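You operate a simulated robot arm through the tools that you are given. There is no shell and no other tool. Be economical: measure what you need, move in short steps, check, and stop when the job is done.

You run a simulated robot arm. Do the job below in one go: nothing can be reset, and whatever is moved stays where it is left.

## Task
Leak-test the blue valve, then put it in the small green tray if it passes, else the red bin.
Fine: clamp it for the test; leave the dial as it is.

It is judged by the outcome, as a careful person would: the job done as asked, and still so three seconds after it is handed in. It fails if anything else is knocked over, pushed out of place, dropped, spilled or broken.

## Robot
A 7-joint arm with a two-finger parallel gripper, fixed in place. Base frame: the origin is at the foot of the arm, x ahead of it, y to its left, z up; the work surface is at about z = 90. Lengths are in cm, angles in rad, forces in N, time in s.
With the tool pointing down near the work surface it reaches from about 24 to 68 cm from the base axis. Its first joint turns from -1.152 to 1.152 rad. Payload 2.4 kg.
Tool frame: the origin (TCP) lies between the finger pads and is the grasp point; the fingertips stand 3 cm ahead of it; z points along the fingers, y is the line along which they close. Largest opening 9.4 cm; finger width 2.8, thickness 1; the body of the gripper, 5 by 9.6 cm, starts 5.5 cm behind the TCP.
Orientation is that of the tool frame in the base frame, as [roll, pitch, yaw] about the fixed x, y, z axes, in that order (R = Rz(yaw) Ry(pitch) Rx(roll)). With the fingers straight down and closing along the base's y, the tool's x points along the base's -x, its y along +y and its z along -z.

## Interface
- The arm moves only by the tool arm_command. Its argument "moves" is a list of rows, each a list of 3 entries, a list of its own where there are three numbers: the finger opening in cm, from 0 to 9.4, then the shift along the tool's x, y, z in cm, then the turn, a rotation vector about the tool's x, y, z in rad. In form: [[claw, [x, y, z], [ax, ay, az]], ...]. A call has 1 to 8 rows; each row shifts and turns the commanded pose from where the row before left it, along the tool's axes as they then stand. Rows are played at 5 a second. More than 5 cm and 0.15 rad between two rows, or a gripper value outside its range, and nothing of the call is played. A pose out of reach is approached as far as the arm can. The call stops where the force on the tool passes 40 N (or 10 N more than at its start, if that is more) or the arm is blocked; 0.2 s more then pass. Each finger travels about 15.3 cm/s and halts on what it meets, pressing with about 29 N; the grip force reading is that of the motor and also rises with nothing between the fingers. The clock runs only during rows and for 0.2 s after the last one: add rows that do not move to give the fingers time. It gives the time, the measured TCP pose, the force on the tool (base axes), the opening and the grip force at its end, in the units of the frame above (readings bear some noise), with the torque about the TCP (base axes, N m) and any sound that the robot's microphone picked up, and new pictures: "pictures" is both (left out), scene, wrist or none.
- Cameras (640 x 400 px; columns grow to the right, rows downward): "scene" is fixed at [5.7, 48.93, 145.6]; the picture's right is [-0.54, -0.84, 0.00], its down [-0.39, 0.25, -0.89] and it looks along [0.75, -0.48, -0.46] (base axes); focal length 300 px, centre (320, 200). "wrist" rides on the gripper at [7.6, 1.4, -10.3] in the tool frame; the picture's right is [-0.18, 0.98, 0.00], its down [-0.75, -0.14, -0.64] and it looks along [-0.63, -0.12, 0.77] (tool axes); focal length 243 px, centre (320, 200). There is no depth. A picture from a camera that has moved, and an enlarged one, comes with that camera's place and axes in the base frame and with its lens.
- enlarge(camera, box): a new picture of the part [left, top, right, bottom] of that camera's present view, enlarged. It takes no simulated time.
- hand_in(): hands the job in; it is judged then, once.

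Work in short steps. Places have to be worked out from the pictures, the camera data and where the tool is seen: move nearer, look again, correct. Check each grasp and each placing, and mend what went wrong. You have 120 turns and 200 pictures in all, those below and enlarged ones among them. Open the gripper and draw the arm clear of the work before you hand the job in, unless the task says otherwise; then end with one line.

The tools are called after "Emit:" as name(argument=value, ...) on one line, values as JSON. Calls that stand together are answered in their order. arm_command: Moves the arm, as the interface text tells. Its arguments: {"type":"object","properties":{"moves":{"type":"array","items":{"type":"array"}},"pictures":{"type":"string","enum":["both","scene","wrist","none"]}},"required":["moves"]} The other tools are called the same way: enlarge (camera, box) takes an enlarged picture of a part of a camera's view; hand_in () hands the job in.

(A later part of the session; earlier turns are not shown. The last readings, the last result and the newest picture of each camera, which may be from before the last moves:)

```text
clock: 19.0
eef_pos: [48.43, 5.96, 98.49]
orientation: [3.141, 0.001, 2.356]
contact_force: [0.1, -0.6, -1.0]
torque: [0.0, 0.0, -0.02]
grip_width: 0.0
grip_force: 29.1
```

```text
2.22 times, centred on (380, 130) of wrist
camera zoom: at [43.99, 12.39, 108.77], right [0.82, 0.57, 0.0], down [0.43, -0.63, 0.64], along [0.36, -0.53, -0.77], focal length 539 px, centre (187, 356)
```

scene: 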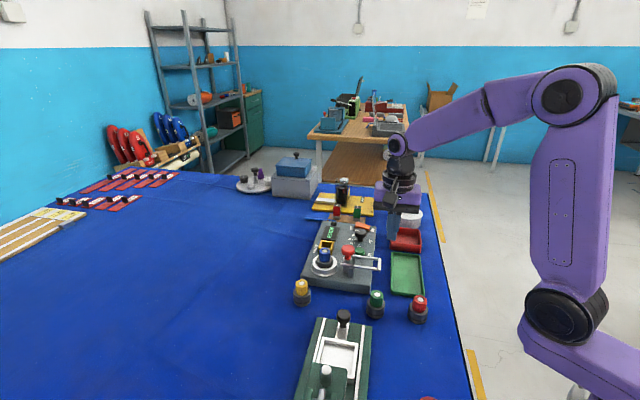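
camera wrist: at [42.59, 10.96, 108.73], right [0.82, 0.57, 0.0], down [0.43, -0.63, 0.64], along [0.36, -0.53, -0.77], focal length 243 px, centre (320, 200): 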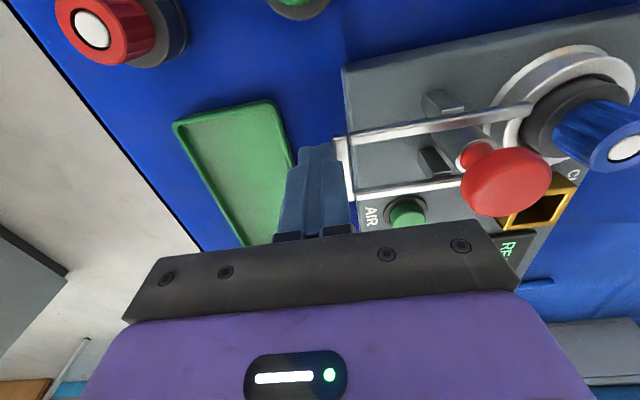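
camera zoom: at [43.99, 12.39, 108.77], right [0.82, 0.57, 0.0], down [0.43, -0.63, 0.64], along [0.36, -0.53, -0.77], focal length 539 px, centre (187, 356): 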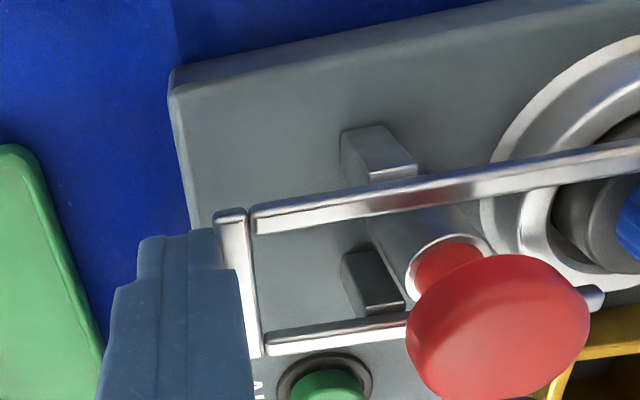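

The tines straddle the cap and the force is low. I continue toward the stop.

Emit:
arm_command(moves=[[0, [0, 0.5, 0], [0, 0, 0]], [0, [0, 0.5, 0], [0, 0, 0]], [0, [0, 0.5, 0], [0, 0, 0]], [0, [0, 0.5, 0], [0, 0, 0]], [0, [0, 0, 0], [0, 0, 0]]], pictures="none")

Emit:
enlarge(camera="scene", box=[310, 220, 400, 290])

Emit:
enlarge(camera="wrist", box=[280, 40, 480, 220])

```text
clock: 20.2
eef_pos: [49.78, 7.47, 98.42]
orientation: [-3.141, -0.002, 2.355]
contact_force: [0.9, -0.7, 0.3]
torque: [-0.03, -0.01, -0.05]
grip_width: 0.0
grip_force: 29.5
```

```text
5.71 times, centred on (355, 255) of scene
camera zoom: at [5.7, 48.93, 145.6], right [-0.54, -0.84, 0.0], down [-0.39, 0.25, -0.89], along [0.75, -0.48, -0.46], focal length 1717 px, centre (120, -114)
```

zoom: 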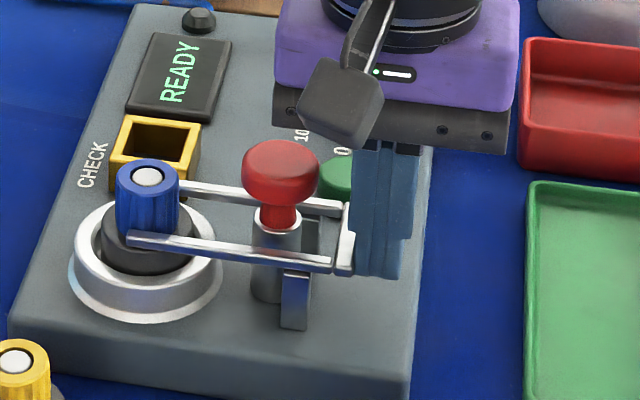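

```text
2.22 times, centred on (380, 130) of wrist
camera zoom: at [45.43, 13.83, 108.73], right [0.82, 0.57, 0.0], down [0.43, -0.63, 0.64], along [0.36, -0.53, -0.77], focal length 539 px, centre (187, 356)
```

zoom: 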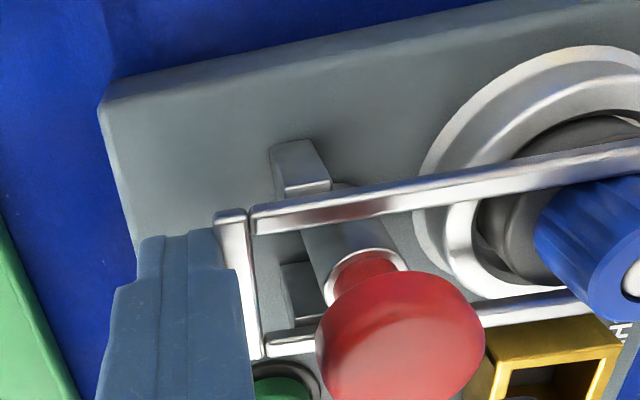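

Tines are now over the shoulder past centre. I push on in small steps to find the stop.

Emit:
arm_command(moves=[[0, [0, 0.4, 0], [0, 0, 0]], [0, [0, 0.3, 0], [0, 0, 0]], [0, [0, 0.3, 0], [0, 0, 0]], [0, [0, 0.3, 0], [0, 0, 0]], [0, [0, 0, 0], [0, 0, 0]]], pictures="none")

Emit:
enlarge(camera="scene", box=[310, 220, 400, 290])

Emit:
enlarge(camera="wrist", box=[280, 40, 480, 220])

```text
clock: 21.0
eef_pos: [50.04, 7.56, 98.47]
orientation: [-3.127, -0.008, 2.352]
contact_force: [-7.8, -4.9, 5.1]
torque: [-0.08, 0.09, 0.02]
grip_width: 0.0
grip_force: 28.8
stopped in row 3: the force on the tool passed its limit at 43 N (the readings are from after the stop); the commanded pose is now the measured one
```

```text
5.71 times, centred on (355, 255) of scene
camera zoom: at [5.67, 48.91, 145.61], right [-0.54, -0.84, 0.0], down [-0.39, 0.25, -0.89], along [0.75, -0.48, -0.46], focal length 1717 px, centre (120, -114)
```

zoom: 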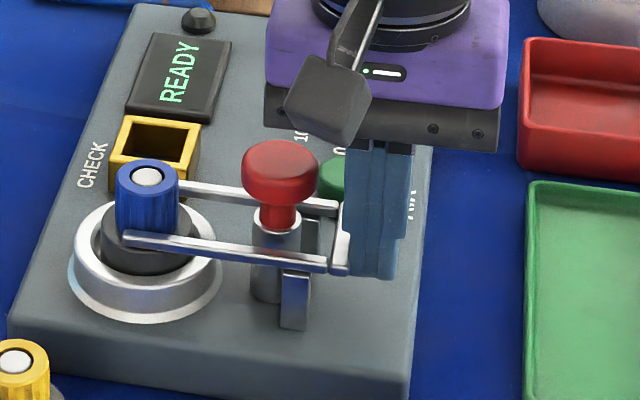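

```text
2.22 times, centred on (380, 130) of wrist
camera zoom: at [45.84, 14.03, 108.66], right [0.83, 0.56, -0.02], down [0.44, -0.63, 0.64], along [0.35, -0.54, -0.77], focal length 539 px, centre (187, 356)
```

zoom: 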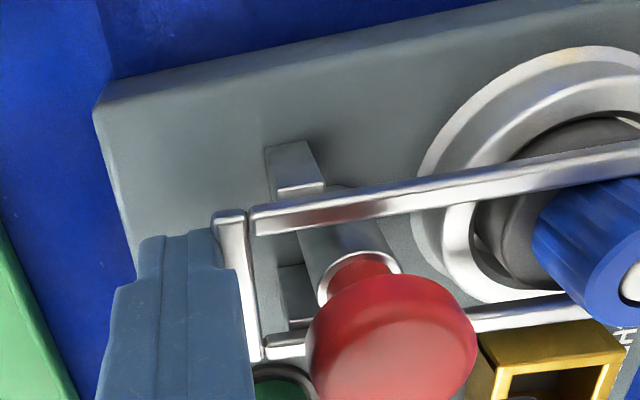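

The fork has hit its stop, fully over the valve, and the rig hasn't moved. I back off, rise and look down at the red plunger, which presumably locks it.

Emit:
arm_command(moves=[[0, [0, -0.6, 0], [0, 0, 0]], [0, [0, 0, -4], [0, 0, 0]], [0, [0, 0, -4], [0, 0, 0]], [0, [0, 1, 0], [0, 0, 0]], [0, [0, 0, 0], [0, 0, 0]]], pictures="wrist")

Emit:
enlarge(camera="scene", box=[300, 210, 390, 280])

```text
clock: 22.2
eef_pos: [50.41, 8.01, 106.56]
orientation: [-3.13, -0.009, 2.353]
contact_force: [-0.3, -0.2, -0.2]
torque: [0.03, 0.01, -0.02]
grip_width: 0.01
grip_force: 28.7
camera wrist: at [46.29, 14.49, 116.69], right [0.83, 0.56, -0.01], down [0.44, -0.63, 0.64], along [0.35, -0.53, -0.77], focal length 243 px, centre (320, 200)
```

wrist: 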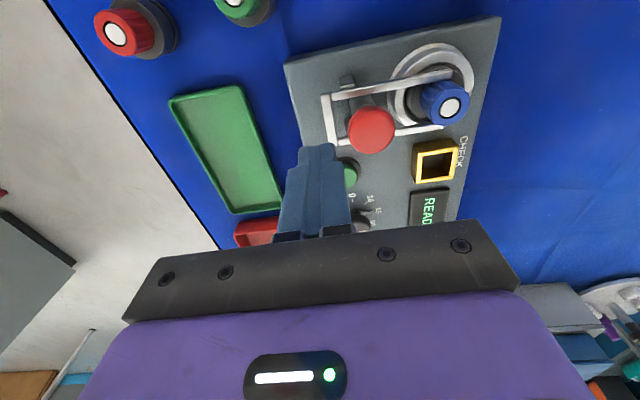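

```text
5.71 times, centred on (345, 245) of scene
camera zoom: at [5.7, 48.93, 145.6], right [-0.54, -0.84, 0.0], down [-0.39, 0.25, -0.89], along [0.75, -0.48, -0.46], focal length 1717 px, centre (177, -57)
```

zoom: 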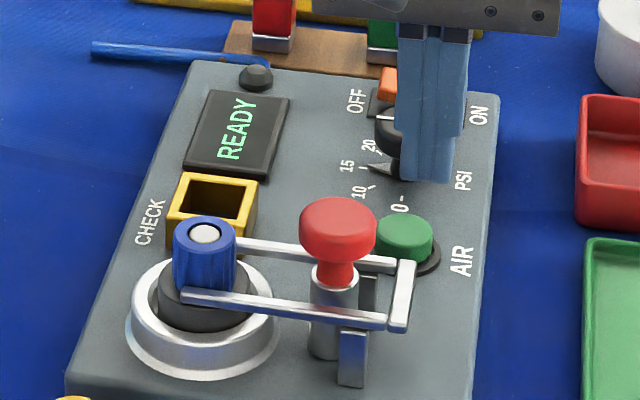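

Knob top at about (53.3,10.5,100). I move above it and press gently.

Emit:
arm_command(moves=[[0, [-0.25, 3.8, 0], [0, 0, 0]], [0, [0, 0, 2], [0, 0, 0]], [0, [0, 0, 0.8], [0, 0, 0]], [0, [0, 0, 0], [0, 0, 0]]], pictures="wrist")

Emit:
enlarge(camera="scene", box=[300, 210, 390, 280])

```text
clock: 23.2
eef_pos: [53.25, 10.38, 103.52]
orientation: [-3.13, -0.007, 2.353]
contact_force: [-0.7, 0.8, -0.2]
torque: [-0.01, -0.02, -0.01]
grip_width: 0.01
grip_force: 29.5
camera wrist: at [49.1, 16.93, 113.83], right [0.83, 0.56, -0.01], down [0.44, -0.63, 0.64], along [0.35, -0.53, -0.77], focal length 243 px, centre (320, 200)
```

wrist: 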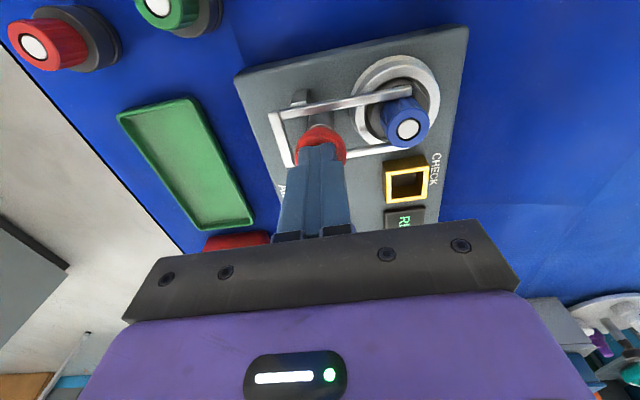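

```text
5.71 times, centred on (345, 245) of scene
camera zoom: at [5.7, 48.93, 145.6], right [-0.54, -0.84, 0.0], down [-0.39, 0.25, -0.89], along [0.75, -0.48, -0.46], focal length 1717 px, centre (177, -57)
```

zoom: 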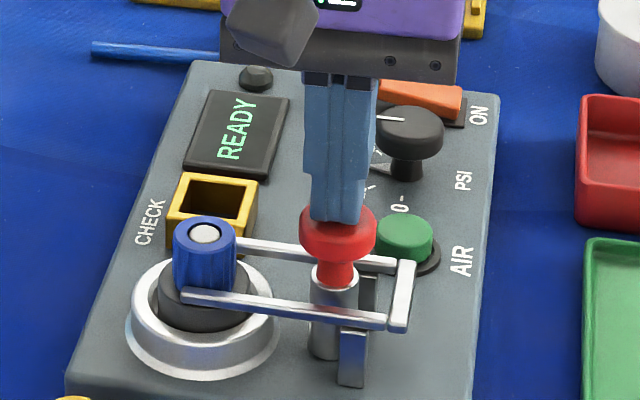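

Directly above the knob. I press down in small steps.

Emit:
arm_command(moves=[[0, [0, 0, 0.3], [0, 0, 0]], [0, [0, 0, 0.3], [0, 0, 0]], [0, [0, 0, 0.3], [0, 0, 0]], [0, [0, 0, 0.3], [0, 0, 0]], [0, [0, 0, 0], [0, 0, 0]]], pictures="none")

Emit:
enlarge(camera="scene", box=[300, 210, 390, 280])

```text
clock: 23.9
eef_pos: [53.37, 10.4, 103.24]
orientation: [-3.135, -0.003, 2.352]
contact_force: [-1.6, -0.1, 4.7]
torque: [-0.05, 0.07, 0.03]
grip_width: 0.01
grip_force: 28.8
stopped in row 3: the force on the tool passed its limit at 47 N (the readings are from after the stop); the commanded pose is now the measured one
```

```text
5.71 times, centred on (345, 245) of scene
camera zoom: at [5.69, 48.93, 145.6], right [-0.54, -0.84, 0.0], down [-0.39, 0.25, -0.89], along [0.75, -0.48, -0.46], focal length 1717 px, centre (177, -57)
```

zoom: 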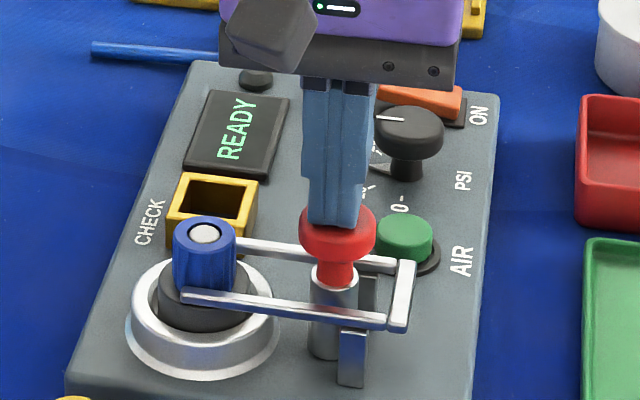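

The knob didn't move before the force limit tripped, but the step was abrupt. I press again in finer steps to read the resistance.

Emit:
arm_command(moves=[[0, [0, 0, 0.08], [0, 0, 0]], [0, [0, 0, 0.08], [0, 0, 0]], [0, [0, 0, 0.08], [0, 0, 0]], [0, [0, 0, 0], [0, 0, 0]], [0, [0, 0, 0], [0, 0, 0]]], pictures="none")

```text
clock: 24.8
eef_pos: [53.42, 10.47, 103.32]
orientation: [-3.139, -0.001, 2.351]
contact_force: [-0.7, 0.0, 3.8]
torque: [0.0, 0.03, -0.04]
grip_width: 0.0
grip_force: 28.9
stopped in row 4: the force on the tool passed its limit at 42 N (the readings are from after the stop); the commanded pose is now the measured one
```

Rigid at about 40 N. I preload to about 30 N and then a little more, to see whether it has a detent.

Emit:
arm_command(moves=[[0, [0, 0, 0.08], [0, 0, 0]], [0, [0, 0, 0.08], [0, 0, 0]], [0, [0, 0, 0.03], [0, 0, 0]]], pictures="none")

```text
clock: 25.6
eef_pos: [53.47, 10.47, 103.31]
orientation: [-3.137, 0.002, 2.354]
contact_force: [-11.3, -1.5, 38.0]
torque: [-0.11, 0.34, -0.01]
grip_width: 0.03
grip_force: 28.8
```

It stays rigid at 38 N, so the knob isn't something to force. I lift off and check the rig's state and display closely.

Emit:
arm_command(moves=[[0, [0, 0, -1], [0, 0, 0]], [0, [0, 0, -4], [0, 0, 0]], [0, [0, -3, -3], [0, 0, 0]], [0, [0, -3, 0], [0, 0, 0]], [0, [0, 0, 0], [0, 0, 0]]], pictures="none")

Emit:
enlarge(camera="scene", box=[305, 230, 375, 280])

Emit:
enlarge(camera="wrist", box=[280, 20, 520, 220])

```text
clock: 26.8
eef_pos: [49.24, 6.13, 111.07]
orientation: [-3.138, -0.001, 2.354]
contact_force: [0.1, 0.6, 1.3]
torque: [0.02, 0.02, -0.04]
grip_width: 0.02
grip_force: 29.0
```

```text
8.00 times, centred on (340, 255) of scene
camera zoom: at [5.7, 48.93, 145.6], right [-0.54, -0.84, 0.0], down [-0.39, 0.25, -0.89], along [0.75, -0.48, -0.46], focal length 2404 px, centre (160, -240)
```

zoom: 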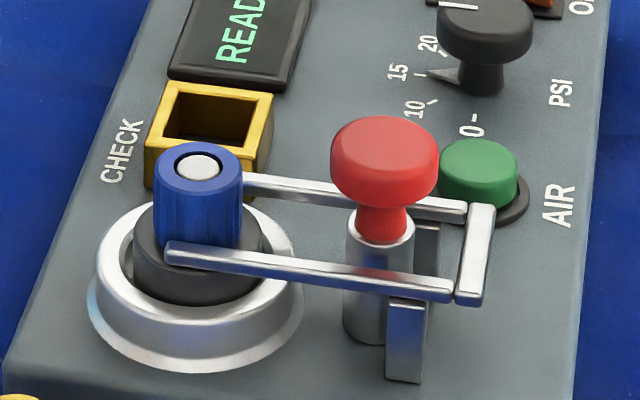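

```text
2.00 times, centred on (400, 120) of wrist
camera zoom: at [44.95, 12.64, 121.34], right [0.83, 0.56, 0.0], down [0.43, -0.63, 0.64], along [0.36, -0.53, -0.77], focal length 485 px, centre (160, 360)
```

zoom: 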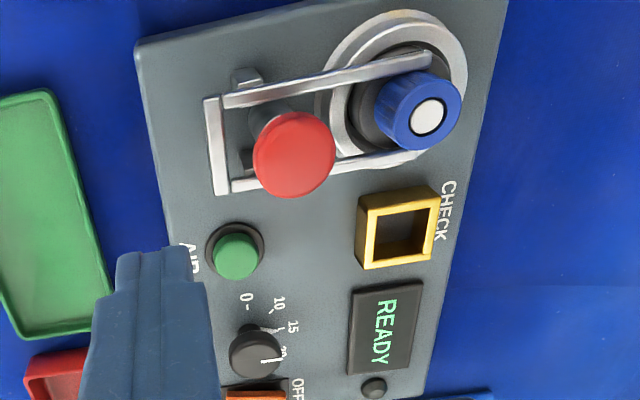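

The fork is engaged over the valve and the display reads READY. AIR is at about (56.5,3.7). I hover above it to refine the position.

Emit:
arm_command(moves=[[0, [-3.3, 1.7, 0], [0, 0, 0]], [0, [-3.4, 1.7, 0], [0, 0, 0]], [0, [0, 0, 4], [0, 0, 0]], [0, [0, 0, 3.5], [0, 0, 0]], [0, [0, 0, 0], [0, 0, 0]]], pictures="wrist")

Emit:
enlarge(camera="scene", box=[310, 210, 400, 280])

Emit:
enlarge(camera="wrist", box=[240, 100, 400, 230])

```text
clock: 28.0
eef_pos: [56.39, 3.89, 103.61]
orientation: [-3.137, 0.001, 2.352]
contact_force: [-0.4, 0.0, 0.0]
torque: [-0.01, 0.0, -0.02]
grip_width: 0.01
grip_force: 28.9
camera wrist: at [52.15, 10.26, 113.81], right [0.83, 0.56, 0.0], down [0.43, -0.63, 0.64], along [0.36, -0.53, -0.77], focal length 243 px, centre (320, 200)
```

wrist: 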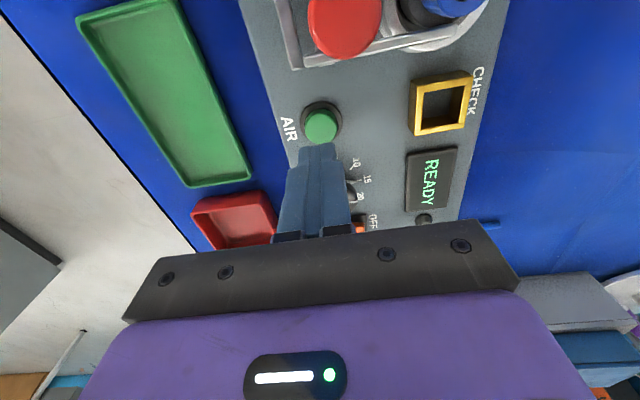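

```text
5.71 times, centred on (355, 245) of scene
camera zoom: at [5.7, 48.93, 145.6], right [-0.54, -0.84, 0.0], down [-0.39, 0.25, -0.89], along [0.75, -0.48, -0.46], focal length 1717 px, centre (120, -57)
```

zoom: 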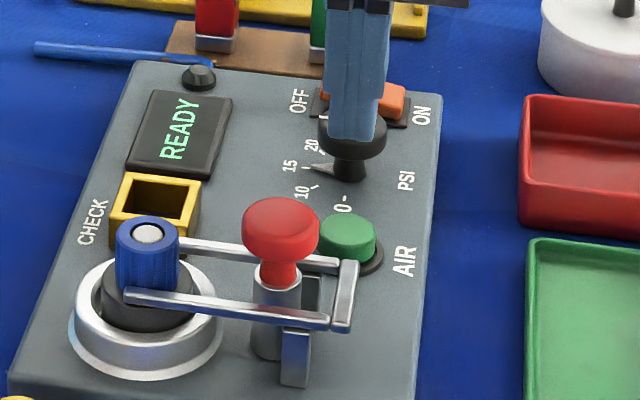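

```text
3.08 times, centred on (320, 165) of wrist
camera zoom: at [52.15, 10.26, 113.81], right [0.83, 0.56, 0.0], down [0.43, -0.63, 0.64], along [0.36, -0.53, -0.77], focal length 746 px, centre (320, 308)
```

zoom: 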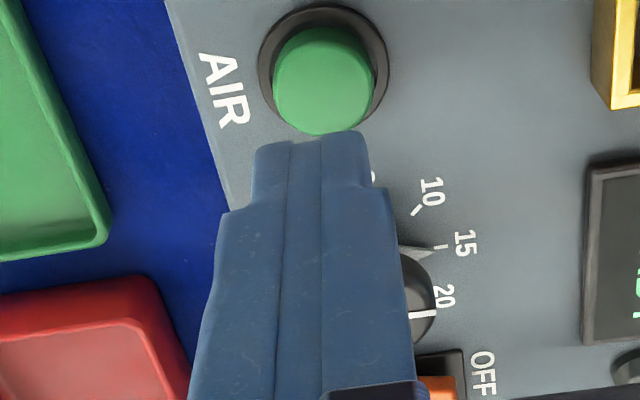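

The dial is 6 cm away, so it is clear. I lower to just above the button and re-check the alignment.

Emit:
arm_command(moves=[[0, [-0.2, 0, 2], [0, 0, 0]], [0, [0, 0, 2.3], [0, 0, 0]], [0, [0, 0, 0], [0, 0, 0]]], pictures="none")

Emit:
enlarge(camera="scene", box=[310, 210, 400, 280])

Emit:
enlarge(camera="wrist", box=[240, 100, 400, 230])

```text
clock: 28.8
eef_pos: [56.43, 3.68, 99.32]
orientation: [-3.137, 0.0, 2.353]
contact_force: [0.3, -0.5, 0.0]
torque: [0.01, -0.03, -0.01]
grip_width: 0.0
grip_force: 29.3
```

```text
5.71 times, centred on (355, 245) of scene
camera zoom: at [5.7, 48.93, 145.6], right [-0.54, -0.84, 0.0], down [-0.39, 0.25, -0.89], along [0.75, -0.48, -0.46], focal length 1717 px, centre (120, -57)
```

zoom: 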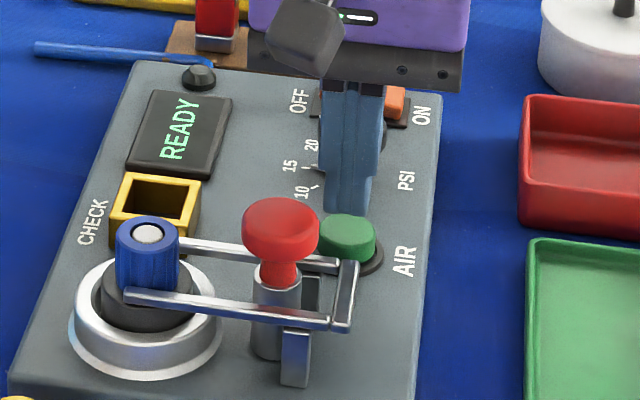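

```text
3.08 times, centred on (320, 165) of wrist
camera zoom: at [52.25, 10.16, 109.48], right [0.83, 0.56, 0.0], down [0.43, -0.63, 0.64], along [0.36, -0.53, -0.77], focal length 746 px, centre (320, 308)
```

zoom: 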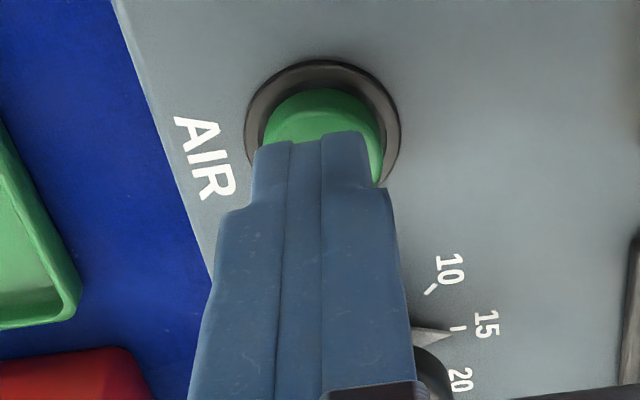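

Well aligned. I shift 0.15 along tool y and press AIR in small steps.

Emit:
arm_command(moves=[[0, [0, 0.15, 0.5], [0, 0, 0]], [0, [0, 0, 0.3], [0, 0, 0]], [0, [0, 0, 0.2], [0, 0, 0]], [0, [0, 0, 0.2], [0, 0, 0]], [0, [0, 0, 0], [0, 0, 0]]], pictures="none")

Emit:
enlarge(camera="scene", box=[310, 210, 400, 280])

```text
clock: 30.0
eef_pos: [56.65, 3.85, 98.04]
orientation: [-3.139, 0.001, 2.352]
contact_force: [0.5, -0.2, -0.6]
torque: [-0.04, 0.0, -0.03]
grip_width: 0.02
grip_force: 29.2
```

```text
5.71 times, centred on (355, 245) of scene
camera zoom: at [5.7, 48.93, 145.6], right [-0.54, -0.84, 0.0], down [-0.39, 0.25, -0.89], along [0.75, -0.48, -0.46], focal length 1717 px, centre (120, -57)
```

zoom: 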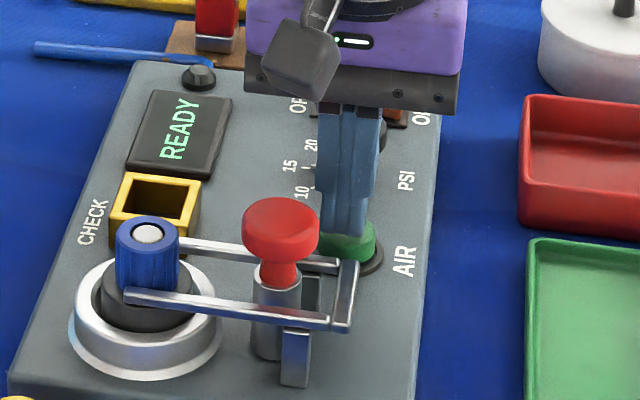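

No contact yet with the tip at z=95. I continue.

Emit:
arm_command(moves=[[0, [0, 0, 0.2], [0, 0, 0]], [0, [0, 0, 0.2], [0, 0, 0]], [0, [0, 0, 0.2], [0, 0, 0]], [0, [0, 0, 0.2], [0, 0, 0]], [0, [0, 0, 0], [0, 0, 0]]], pictures="none")

Emit:
enlarge(camera="scene", box=[310, 210, 400, 280])

```text
clock: 31.2
eef_pos: [56.6, 3.94, 97.25]
orientation: [-3.137, 0.001, 2.353]
contact_force: [0.8, 0.1, 0.4]
torque: [-0.01, -0.02, -0.02]
grip_width: 0.0
grip_force: 28.4
```

```text
5.71 times, centred on (355, 245) of scene
camera zoom: at [5.7, 48.93, 145.6], right [-0.54, -0.84, 0.0], down [-0.39, 0.25, -0.89], along [0.75, -0.48, -0.46], focal length 1717 px, centre (120, -57)
```

zoom: 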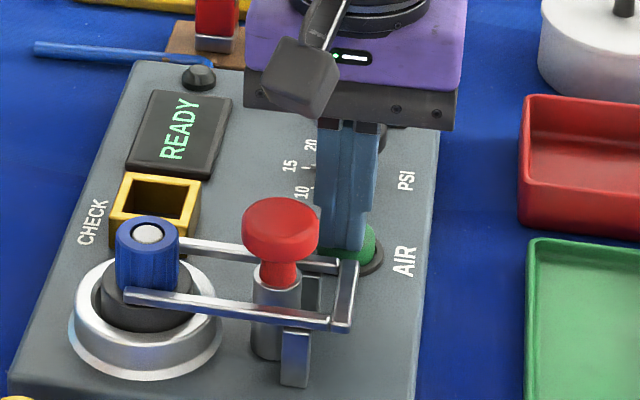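

Still free with the tip at 94.25. I continue down.

Emit:
arm_command(moves=[[0, [0, 0, 0.2], [0, 0, 0]], [0, [0, 0, 0.2], [0, 0, 0]], [0, [0, 0, 0.2], [0, 0, 0]], [0, [0, 0, 0], [0, 0, 0]]], pictures="none")

Emit:
enlarge(camera="scene", box=[310, 210, 400, 280])

Emit:
enlarge(camera="wrist", box=[240, 80, 400, 210])

```text
clock: 32.2
eef_pos: [56.48, 3.75, 96.66]
orientation: [-3.138, 0.0, 2.353]
contact_force: [-0.9, 0.1, 8.6]
torque: [-0.07, -0.02, -0.02]
grip_width: 0.0
grip_force: 29.2
heard: click
```

```text
5.71 times, centred on (355, 245) of scene
camera zoom: at [5.68, 48.93, 145.6], right [-0.54, -0.84, 0.0], down [-0.39, 0.25, -0.89], along [0.75, -0.48, -0.46], focal length 1717 px, centre (120, -57)
```

zoom: 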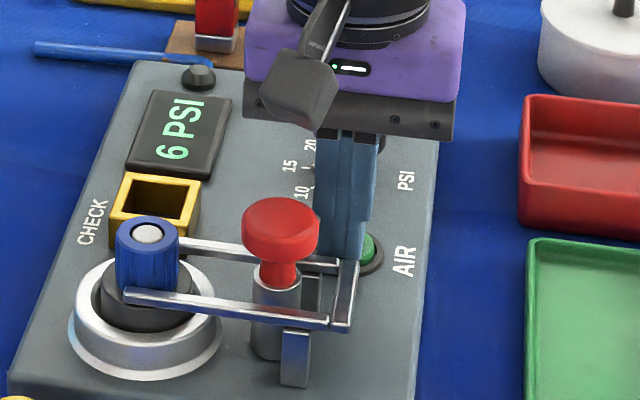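

```text
3.08 times, centred on (320, 145) of wrist
camera zoom: at [52.26, 10.29, 106.93], right [0.83, 0.56, 0.0], down [0.43, -0.63, 0.64], along [0.36, -0.53, -0.77], focal length 746 px, centre (320, 369)
```

zoom: 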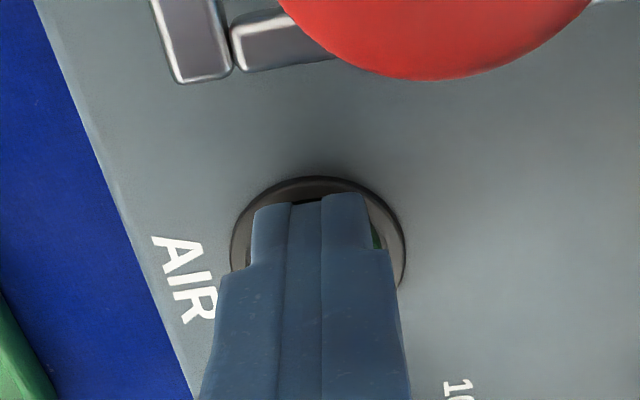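

A click, and the display shows 6 PSI and rising. I hold here and watch how the pressure develops.

Emit:
arm_command(moves=[[0, [0, 0, 0], [0, 0, 0]], [0, [0, 0, 0], [0, 0, 0]], [0, [0, 0, 0], [0, 0, 0]]], pictures="none")

Emit:
enlarge(camera="scene", box=[310, 210, 400, 280])

```text
clock: 33.0
eef_pos: [56.62, 3.86, 96.67]
orientation: [-3.136, 0.0, 2.352]
contact_force: [0.0, -0.8, 10.7]
torque: [-0.07, -0.02, 0.01]
grip_width: 0.0
grip_force: 28.7
```

```text
5.71 times, centred on (355, 245) of scene
camera zoom: at [5.68, 48.93, 145.6], right [-0.54, -0.84, 0.0], down [-0.39, 0.25, -0.89], along [0.75, -0.48, -0.46], focal length 1717 px, centre (120, -57)
```

zoom: 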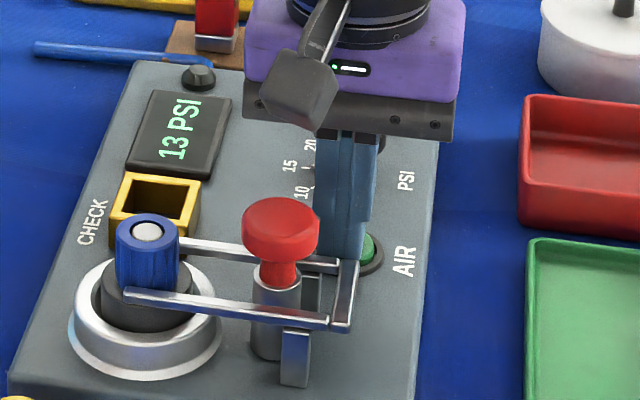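

13 PSI and rising, and the valve is held by the fork. I keep holding.

Emit:
arm_command(moves=[[0, [0, 0, 0], [0, 0, 0]], [0, [0, 0, 0], [0, 0, 0]], [0, [0, 0, 0], [0, 0, 0]], [0, [0, 0, 0], [0, 0, 0]]], pictures="none")

Emit:
enlarge(camera="scene", box=[310, 210, 400, 280])

```text
clock: 34.0
eef_pos: [56.56, 3.9, 96.76]
orientation: [-3.138, 0.001, 2.354]
contact_force: [1.4, 0.4, 11.1]
torque: [-0.07, -0.06, 0.0]
grip_width: 0.0
grip_force: 28.5
```

```text
5.71 times, centred on (355, 245) of scene
camera zoom: at [5.68, 48.93, 145.6], right [-0.54, -0.84, 0.0], down [-0.39, 0.25, -0.89], along [0.75, -0.48, -0.46], focal length 1717 px, centre (120, -57)
```

zoom: 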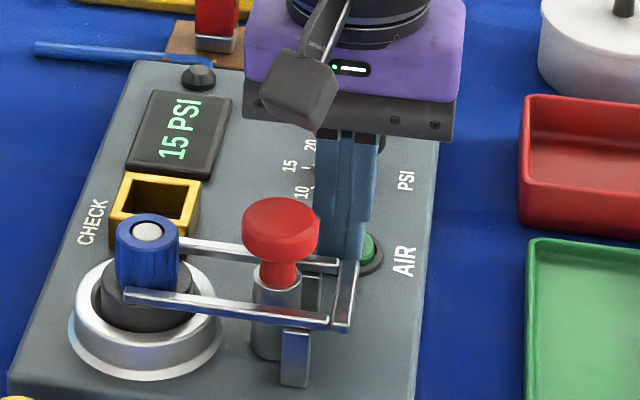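

It has reached 15 PSI. I hold on to see whether it stays or gives a verdict.

Emit:
arm_command(moves=[[0, [0, 0, 0], [0, 0, 0]], [0, [0, 0, 0], [0, 0, 0]], [0, [0, 0, 0], [0, 0, 0]], [0, [0, 0, 0], [0, 0, 0]], [0, [0, 0, 0], [0, 0, 0]], [0, [0, 0, 0], [0, 0, 0]], [0, [0, 0, 0], [0, 0, 0]]], pictures="none")

Emit:
enlarge(camera="scene", box=[310, 210, 400, 280])

```text
clock: 35.6
eef_pos: [56.52, 3.87, 96.68]
orientation: [-3.139, 0.0, 2.354]
contact_force: [2.2, 0.9, 10.6]
torque: [-0.08, -0.1, 0.03]
grip_width: 0.0
grip_force: 29.2
```

```text
5.71 times, centred on (355, 245) of scene
camera zoom: at [5.68, 48.93, 145.6], right [-0.54, -0.84, 0.0], down [-0.39, 0.25, -0.89], along [0.75, -0.48, -0.46], focal length 1717 px, centre (120, -57)
```

zoom: 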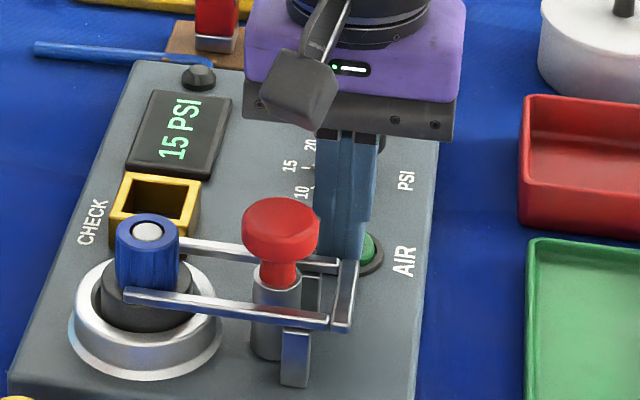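

Steady at 15 PSI with no verdict yet. I hold a little longer.

Emit:
arm_command(moves=[[0, [0, 0, 0], [0, 0, 0]], [0, [0, 0, 0], [0, 0, 0]], [0, [0, 0, 0], [0, 0, 0]], [0, [0, 0, 0], [0, 0, 0]], [0, [0, 0, 0], [0, 0, 0]], [0, [0, 0, 0], [0, 0, 0]], [0, [0, 0, 0], [0, 0, 0]], [0, [0, 0, 0], [0, 0, 0]]], pictures="none")

Emit:
enlarge(camera="scene", box=[310, 210, 400, 280])

```text
clock: 37.4
eef_pos: [56.56, 3.84, 96.59]
orientation: [-3.137, 0.001, 2.352]
contact_force: [2.6, -0.1, 10.8]
torque: [-0.09, -0.12, -0.04]
grip_width: 0.0
grip_force: 28.9
```

```text
5.71 times, centred on (355, 245) of scene
camera zoom: at [5.68, 48.93, 145.6], right [-0.54, -0.84, 0.0], down [-0.39, 0.25, -0.89], along [0.75, -0.48, -0.46], focal length 1717 px, centre (120, -57)
```

zoom: 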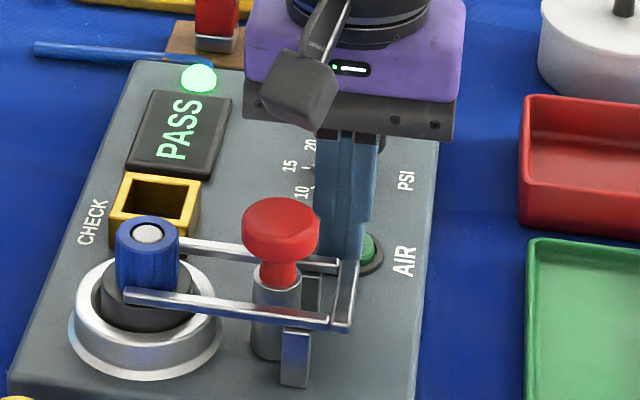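

PASS, with the green lamp lit. I release the button, rise clear and start turning the gripper to take hold of the fork from both sides.

Emit:
arm_command(moves=[[0, [0, 0, -2], [0, 0, 0]], [0, [0, 0, -4], [0, 0, 0]], [0, [0, 0, -4], [0, 0, -0.14]], [0, [0, 0, 0], [0, 0, -0.143]], [0, [0, 0, 0], [0, 0, -0.143]], [0, [0, 0, 0], [0, 0, -0.143]], [0, [0, 0, 0], [0, 0, -0.143]], [0, [0, 0, 0], [0, 0, -0.143]]], pictures="none")

Emit:
enlarge(camera="scene", box=[300, 210, 390, 280])

Emit:
arm_command(moves=[[4, [0, 0, 0], [0, 0, -0.143]], [6.8, [0, 0, 0], [0, 0, -0.143]], [6.8, [0, 0, 0], [0, 0, -0.143]], [6.8, [0, 0, 0], [0, 0, -0.143]], [6.8, [0, 0, 0], [0, 0, -0.143]], [6.8, [0, 0, 0], [0, 0, 0]]])

```text
clock: 39.2
eef_pos: [56.64, 3.94, 106.67]
orientation: [-3.14, -0.003, -3.072]
contact_force: [0.4, -0.5, -1.1]
torque: [0.02, 0.0, 0.0]
grip_width: 0.02
grip_force: 29.3
```

```text
5.71 times, centred on (345, 245) of scene
camera zoom: at [5.7, 48.93, 145.6], right [-0.54, -0.84, 0.0], down [-0.39, 0.25, -0.89], along [0.75, -0.48, -0.46], focal length 1717 px, centre (177, -57)
```

zoom: 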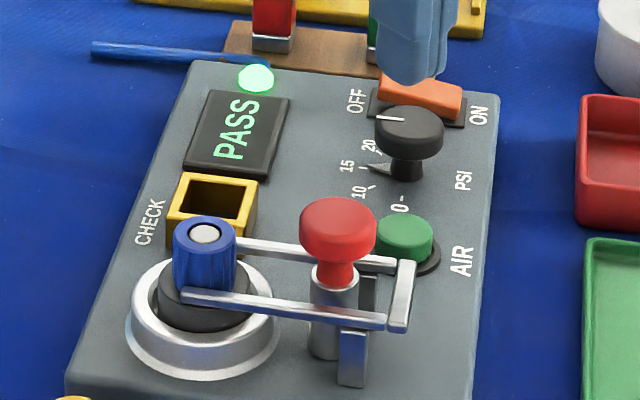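

```text
clock: 40.6
eef_pos: [56.56, 3.9, 106.78]
orientation: [-3.142, -0.003, -2.36]
contact_force: [0.8, -0.1, -0.3]
torque: [0.01, -0.01, -0.02]
grip_width: 6.79
grip_force: 0.0
camera wrist: at [50.24, -0.45, 116.92], right [-0.56, 0.83, 0.0], down [0.64, 0.43, 0.64], along [0.53, 0.36, -0.77], focal length 243 px, centre (320, 200)
```

scene: 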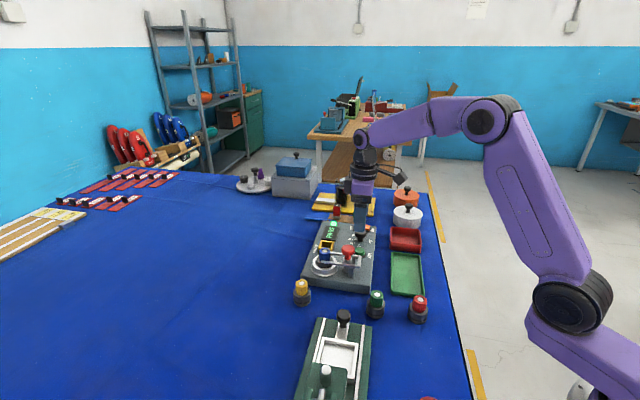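
wrist: 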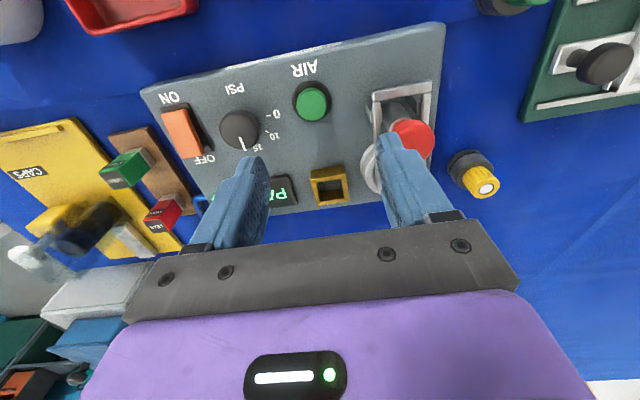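

I move over the fork's crossbar end, at about (51,8.1), and look.

Emit:
arm_command(moves=[[6.8, [0.5, 3.5, 0], [0, 0, 0]], [6.8, [0.5, 3.4, 0], [0, 0, 0]], [6.8, [0, 0, 2], [0, 0, 0]], [6.8, [0, 0, 0], [0, 0, 0]]], pictures="none")

Emit:
enlarge(camera="wrist", box=[230, 80, 410, 230])

Emit:
enlarge(camera="scene", box=[300, 210, 390, 280])

```text
clock: 41.6
eef_pos: [50.87, 8.13, 104.64]
orientation: [-3.141, -0.002, -2.359]
contact_force: [0.0, 0.6, -0.1]
torque: [0.0, 0.02, 0.04]
grip_width: 6.78
grip_force: 0.1
```

```text
2.67 times, centred on (320, 155) of wrist
camera zoom: at [44.58, 3.73, 114.91], right [-0.56, 0.83, 0.0], down [0.64, 0.43, 0.64], along [0.53, 0.36, -0.77], focal length 647 px, centre (320, 320)
```

zoom: 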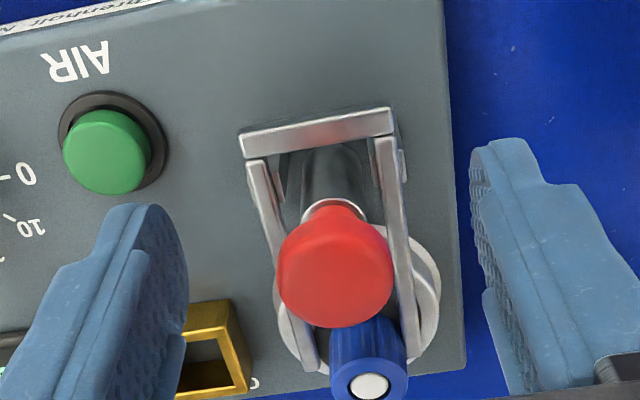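

```text
5.71 times, centred on (345, 245) of scene
camera zoom: at [5.7, 48.93, 145.6], right [-0.54, -0.84, 0.0], down [-0.39, 0.25, -0.89], along [0.75, -0.48, -0.46], focal length 1717 px, centre (177, -57)
```

zoom: 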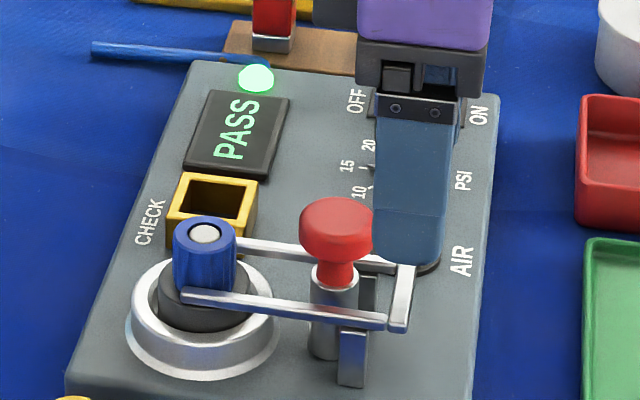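

Centred on the crossbar. I descend with fingers either side of it and close gently on the fork.

Emit:
arm_command(moves=[[6.8, [0.3, 0, 3], [0, 0, 0]], [6.8, [0, 0, 2.8], [0, 0, 0]], [6.8, [0, 0, 0], [0, 0, 0]]], pictures="none")

Emit:
enlarge(camera="wrist", box=[230, 80, 410, 230])

Emit:
enlarge(camera="scene", box=[300, 210, 390, 280])

```text
clock: 42.4
eef_pos: [50.77, 7.93, 98.85]
orientation: [3.142, -0.005, -2.36]
contact_force: [-0.6, 0.6, -0.4]
torque: [0.04, 0.02, 0.02]
grip_width: 6.78
grip_force: 0.0
```

```text
2.67 times, centred on (320, 155) of wrist
camera zoom: at [44.44, 3.46, 109.12], right [-0.56, 0.83, 0.0], down [0.64, 0.43, 0.64], along [0.53, 0.36, -0.77], focal length 647 px, centre (320, 320)
```

zoom: 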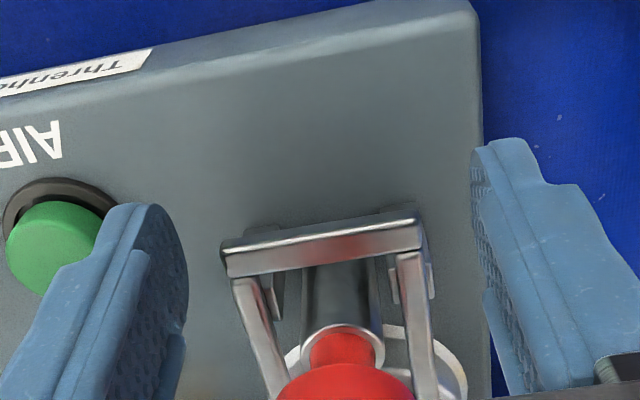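

```text
5.71 times, centred on (345, 245) of scene
camera zoom: at [5.7, 48.93, 145.6], right [-0.54, -0.84, 0.0], down [-0.39, 0.25, -0.89], along [0.75, -0.48, -0.46], focal length 1717 px, centre (177, -57)
```

zoom: 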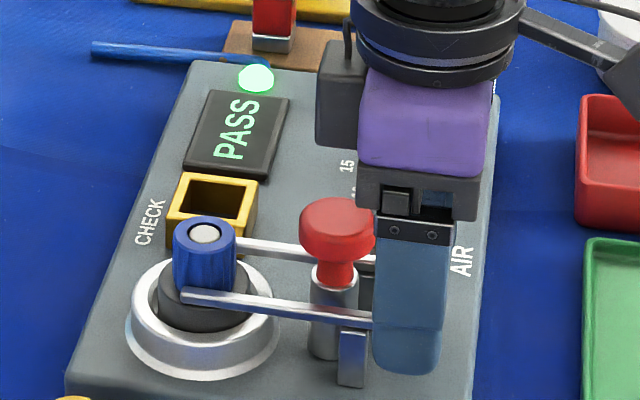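

Fingers flank the crossbar. I close onto it.

Emit:
arm_command(moves=[[5.2, [0, 0, 0], [0, 0, 0]], [4.2, [0, 0, 0], [0, 0, 0]], [4.0, [0, 0, 0], [0, 0, 0]]], pictures="none")

Emit:
enlarge(camera="wrist", box=[230, 80, 410, 230])

```text
clock: 43.2
eef_pos: [50.8, 7.68, 99.11]
orientation: [-3.141, -0.003, -2.36]
contact_force: [3.9, -4.8, -5.7]
torque: [-0.09, -0.32, -0.01]
grip_width: 4.63
grip_force: 45.1
```

```text
2.67 times, centred on (320, 155) of wrist
camera zoom: at [44.49, 3.39, 109.13], right [-0.56, 0.83, 0.0], down [0.64, 0.43, 0.64], along [0.53, 0.36, -0.77], focal length 647 px, centre (320, 320)
```

zoom: 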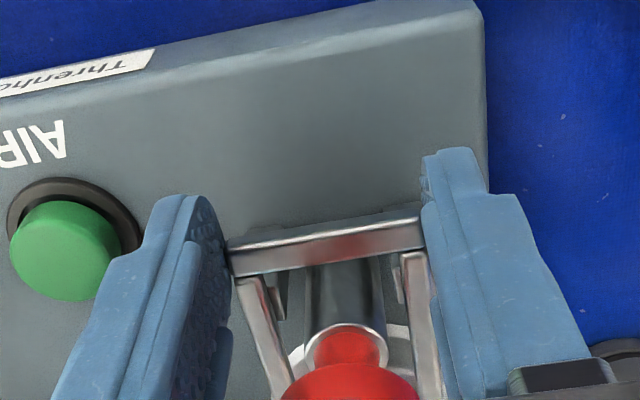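

Holding the crossbar at 4.63 cm. I draw the fork back along its slide.

Emit:
arm_command(moves=[[4.3, [0.5, 0, 0], [0, 0, 0]], [4.3, [0.6, 0, 0], [0, 0, 0]], [4.3, [0.6, 0, 0], [0, 0, 0]], [4.3, [0.6, 0, 0], [0, 0, 0]], [4.3, [0, 0, 0], [0, 0, 0]]], pictures="none")

Emit:
enlarge(camera="scene", box=[300, 210, 400, 290])

```text
clock: 44.4
eef_pos: [49.23, 6.07, 98.91]
orientation: [-3.141, -0.004, -2.362]
contact_force: [14.4, -15.3, -6.5]
torque: [-0.75, -0.04, -0.04]
grip_width: 4.62
grip_force: 44.9
```

```text
5.00 times, centred on (350, 250) of scene
camera zoom: at [5.75, 48.89, 145.61], right [-0.54, -0.84, 0.0], down [-0.39, 0.25, -0.89], along [0.75, -0.48, -0.46], focal length 1503 px, centre (170, -50)
```

zoom: 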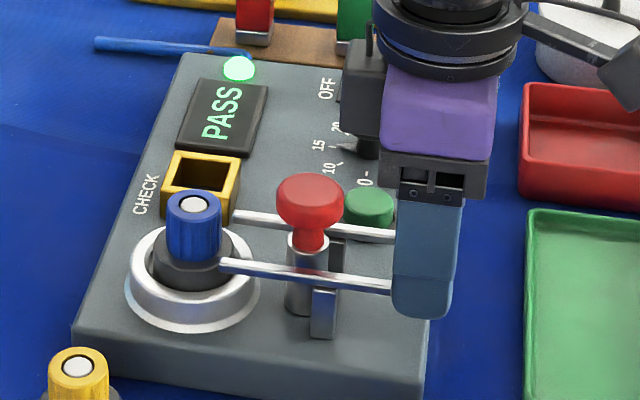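

The fork follows. Lateral load is about 20 N, so I ease sideways 0.15 cm and draw it back 2 cm more to its original place.

Emit:
arm_command(moves=[[4.3, [0.3, -0.12, 0], [0, 0, 0]], [4.3, [0.5, -0.05, 0], [0, 0, 0]], [4.3, [0.5, 0, 0], [0, 0, 0]], [4.3, [0.4, 0, 0], [0, 0, 0]], [4.3, [0, 0, 0], [0, 0, 0]]], pictures="none")

Emit:
enlarge(camera="scene", box=[300, 210, 400, 290])

```text
clock: 45.6
eef_pos: [48.0, 4.84, 98.85]
orientation: [3.14, -0.004, -2.361]
contact_force: [3.4, -4.0, 5.0]
torque: [0.51, -0.65, -0.33]
grip_width: 4.64
grip_force: 44.7
```

```text
5.00 times, centred on (350, 250) of scene
camera zoom: at [5.7, 48.92, 145.61], right [-0.54, -0.84, 0.0], down [-0.39, 0.25, -0.89], along [0.75, -0.48, -0.46], focal length 1503 px, centre (170, -50)
```

zoom: 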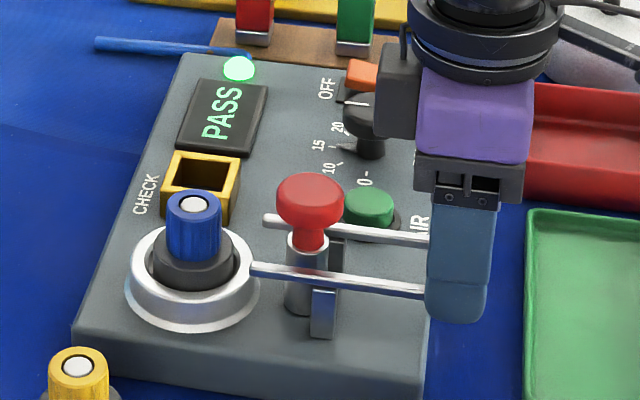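

Tines are clear of the valve. I go 0.4 more to the rest position, then open and rise.

Emit:
arm_command(moves=[[4.3, [0.4, 0, 0], [0, 0, 0]], [4.3, [0, 0, 0], [0, 0, 0]], [6.6, [0, 0, 0], [0, 0, 0]], [6.6, [0, 0, 0], [0, 0, 0]], [6.6, [0, 0, -4], [0, 0, 0]], [6.6, [0, 0, -4], [0, 0, 0]]], pictures="none")

Emit:
enlarge(camera="scene", box=[300, 210, 400, 290])

```text
clock: 47.0
eef_pos: [47.85, 4.41, 106.85]
orientation: [-3.141, -0.004, -2.359]
contact_force: [-0.8, -0.5, 0.2]
torque: [0.01, -0.02, -0.03]
grip_width: 6.58
grip_force: 0.0
```

```text
5.00 times, centred on (350, 250) of scene
camera zoom: at [5.7, 48.93, 145.6], right [-0.54, -0.84, 0.0], down [-0.39, 0.25, -0.89], along [0.75, -0.48, -0.46], focal length 1503 px, centre (170, -50)
```

zoom: 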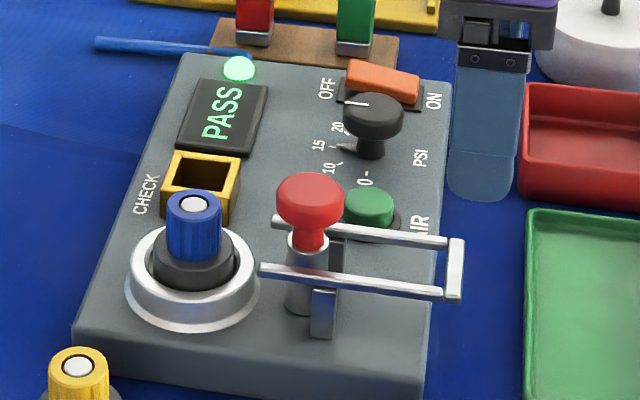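

Fork is back at rest and the valve is free. I move over the valve and turn back to the proven grasp yaw.

Emit:
arm_command(moves=[[6, [-4.6, 0.2, 0], [0, 0, 0]], [5, [-4.6, 0.2, 0], [0, 0, 0]], [4.8, [-4.6, 0.2, 0], [0, 0, 0.13]], [4.8, [0, 0, 0], [0, 0, 0.131]], [4.8, [0, 0, 0], [0, 0, 0.131]], [4.8, [0, 0, 0], [0, 0, 0.131]], [4.8, [0, 0, 0], [0, 0, 0.131]], [4.8, [0, 0, 0], [0, 0, 0.131]]], pictures="none")

Emit:
enlarge(camera="wrist", box=[220, 80, 420, 240])

Emit:
enlarge(camera="scene", box=[300, 210, 400, 290])

```text
clock: 48.8
eef_pos: [57.11, 14.7, 106.89]
orientation: [-3.138, -0.004, 3.135]
contact_force: [0.8, 0.0, 1.2]
torque: [0.01, -0.01, 0.0]
grip_width: 4.82
grip_force: 0.0
```

```text
2.50 times, centred on (320, 160) of wrist
camera zoom: at [49.63, 16.28, 117.09], right [0.19, 0.98, 0.0], down [0.75, -0.14, 0.64], along [0.63, -0.12, -0.77], focal length 606 px, centre (320, 300)
```

zoom: 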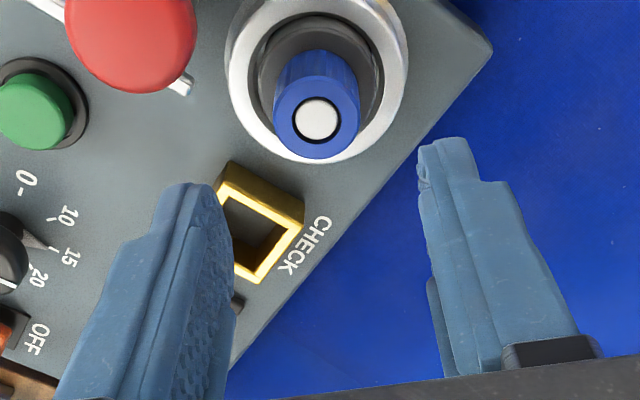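

```text
5.00 times, centred on (350, 250) of scene
camera zoom: at [5.7, 48.93, 145.6], right [-0.54, -0.84, 0.0], down [-0.39, 0.25, -0.89], along [0.75, -0.48, -0.46], focal length 1503 px, centre (170, -50)
```

zoom: 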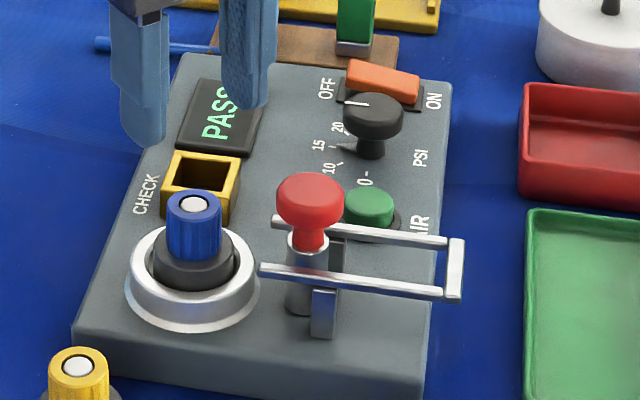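

The valve cap is at about (57.4,14.65). I descend to the grasp height in steps and close.

Emit:
arm_command(moves=[[4.8, [-0.2, 0, 3], [0, 0, 0]], [4.8, [0, 0, 3], [0, 0, 0]], [4.8, [0, 0, 1], [0, 0, 0]], [4.8, [0, 0, 0], [0, 0, 0]]], pictures="none")

Emit:
enlarge(camera="wrist", box=[240, 80, 400, 220])

```text
clock: 49.8
eef_pos: [57.34, 14.72, 99.86]
orientation: [-3.139, -0.004, 3.136]
contact_force: [0.9, 0.5, 0.2]
torque: [0.03, 0.0, -0.02]
grip_width: 4.79
grip_force: 0.0
```

```text
2.86 times, centred on (320, 150) of wrist
camera zoom: at [49.82, 16.19, 110.08], right [0.19, 0.98, 0.0], down [0.76, -0.14, 0.64], along [0.63, -0.12, -0.77], focal length 693 px, centre (320, 343)
```

zoom: 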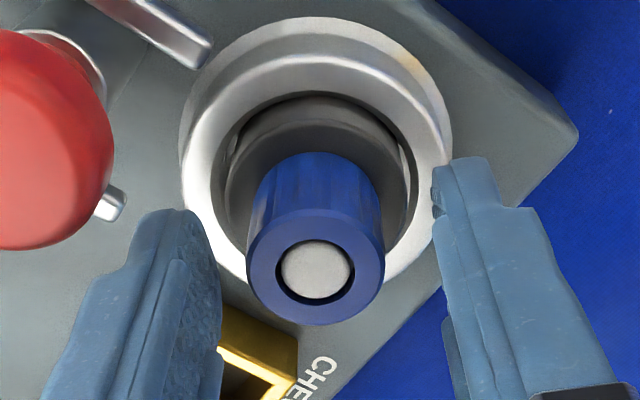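

Emit:
arm_command(moves=[[4.8, [0, -0.1, 0.45], [0, 0, 0]], [2.6, [0, 0, 0], [0, 0, 0]], [2.0, [0, 0, 0], [0, 0, 0]], [2.0, [0, 0, 0], [0, 0, 0]], [2.0, [0, 0, -1], [0, 0, 0]], [2.0, [0, 0, -1], [0, 0, 0]], [2.0, [0, 0, 0], [0, 0, 0]]], pictures="none")

Emit:
enlarge(camera="scene", box=[300, 210, 400, 290])

```text
clock: 51.4
eef_pos: [57.31, 14.68, 101.34]
orientation: [-3.137, -0.003, 3.138]
contact_force: [0.3, 0.2, -0.6]
torque: [-0.02, 0.0, -0.01]
grip_width: 2.65
grip_force: 29.5
```

```text
5.00 times, centred on (350, 250) of scene
camera zoom: at [5.7, 48.93, 145.6], right [-0.54, -0.84, 0.0], down [-0.39, 0.25, -0.89], along [0.75, -0.48, -0.46], focal length 1503 px, centre (170, -50)
```

zoom: 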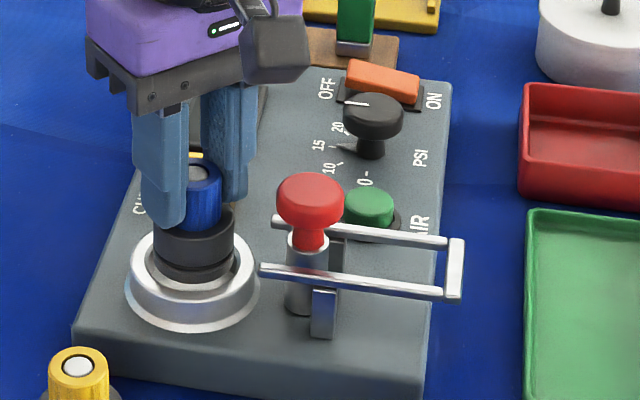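

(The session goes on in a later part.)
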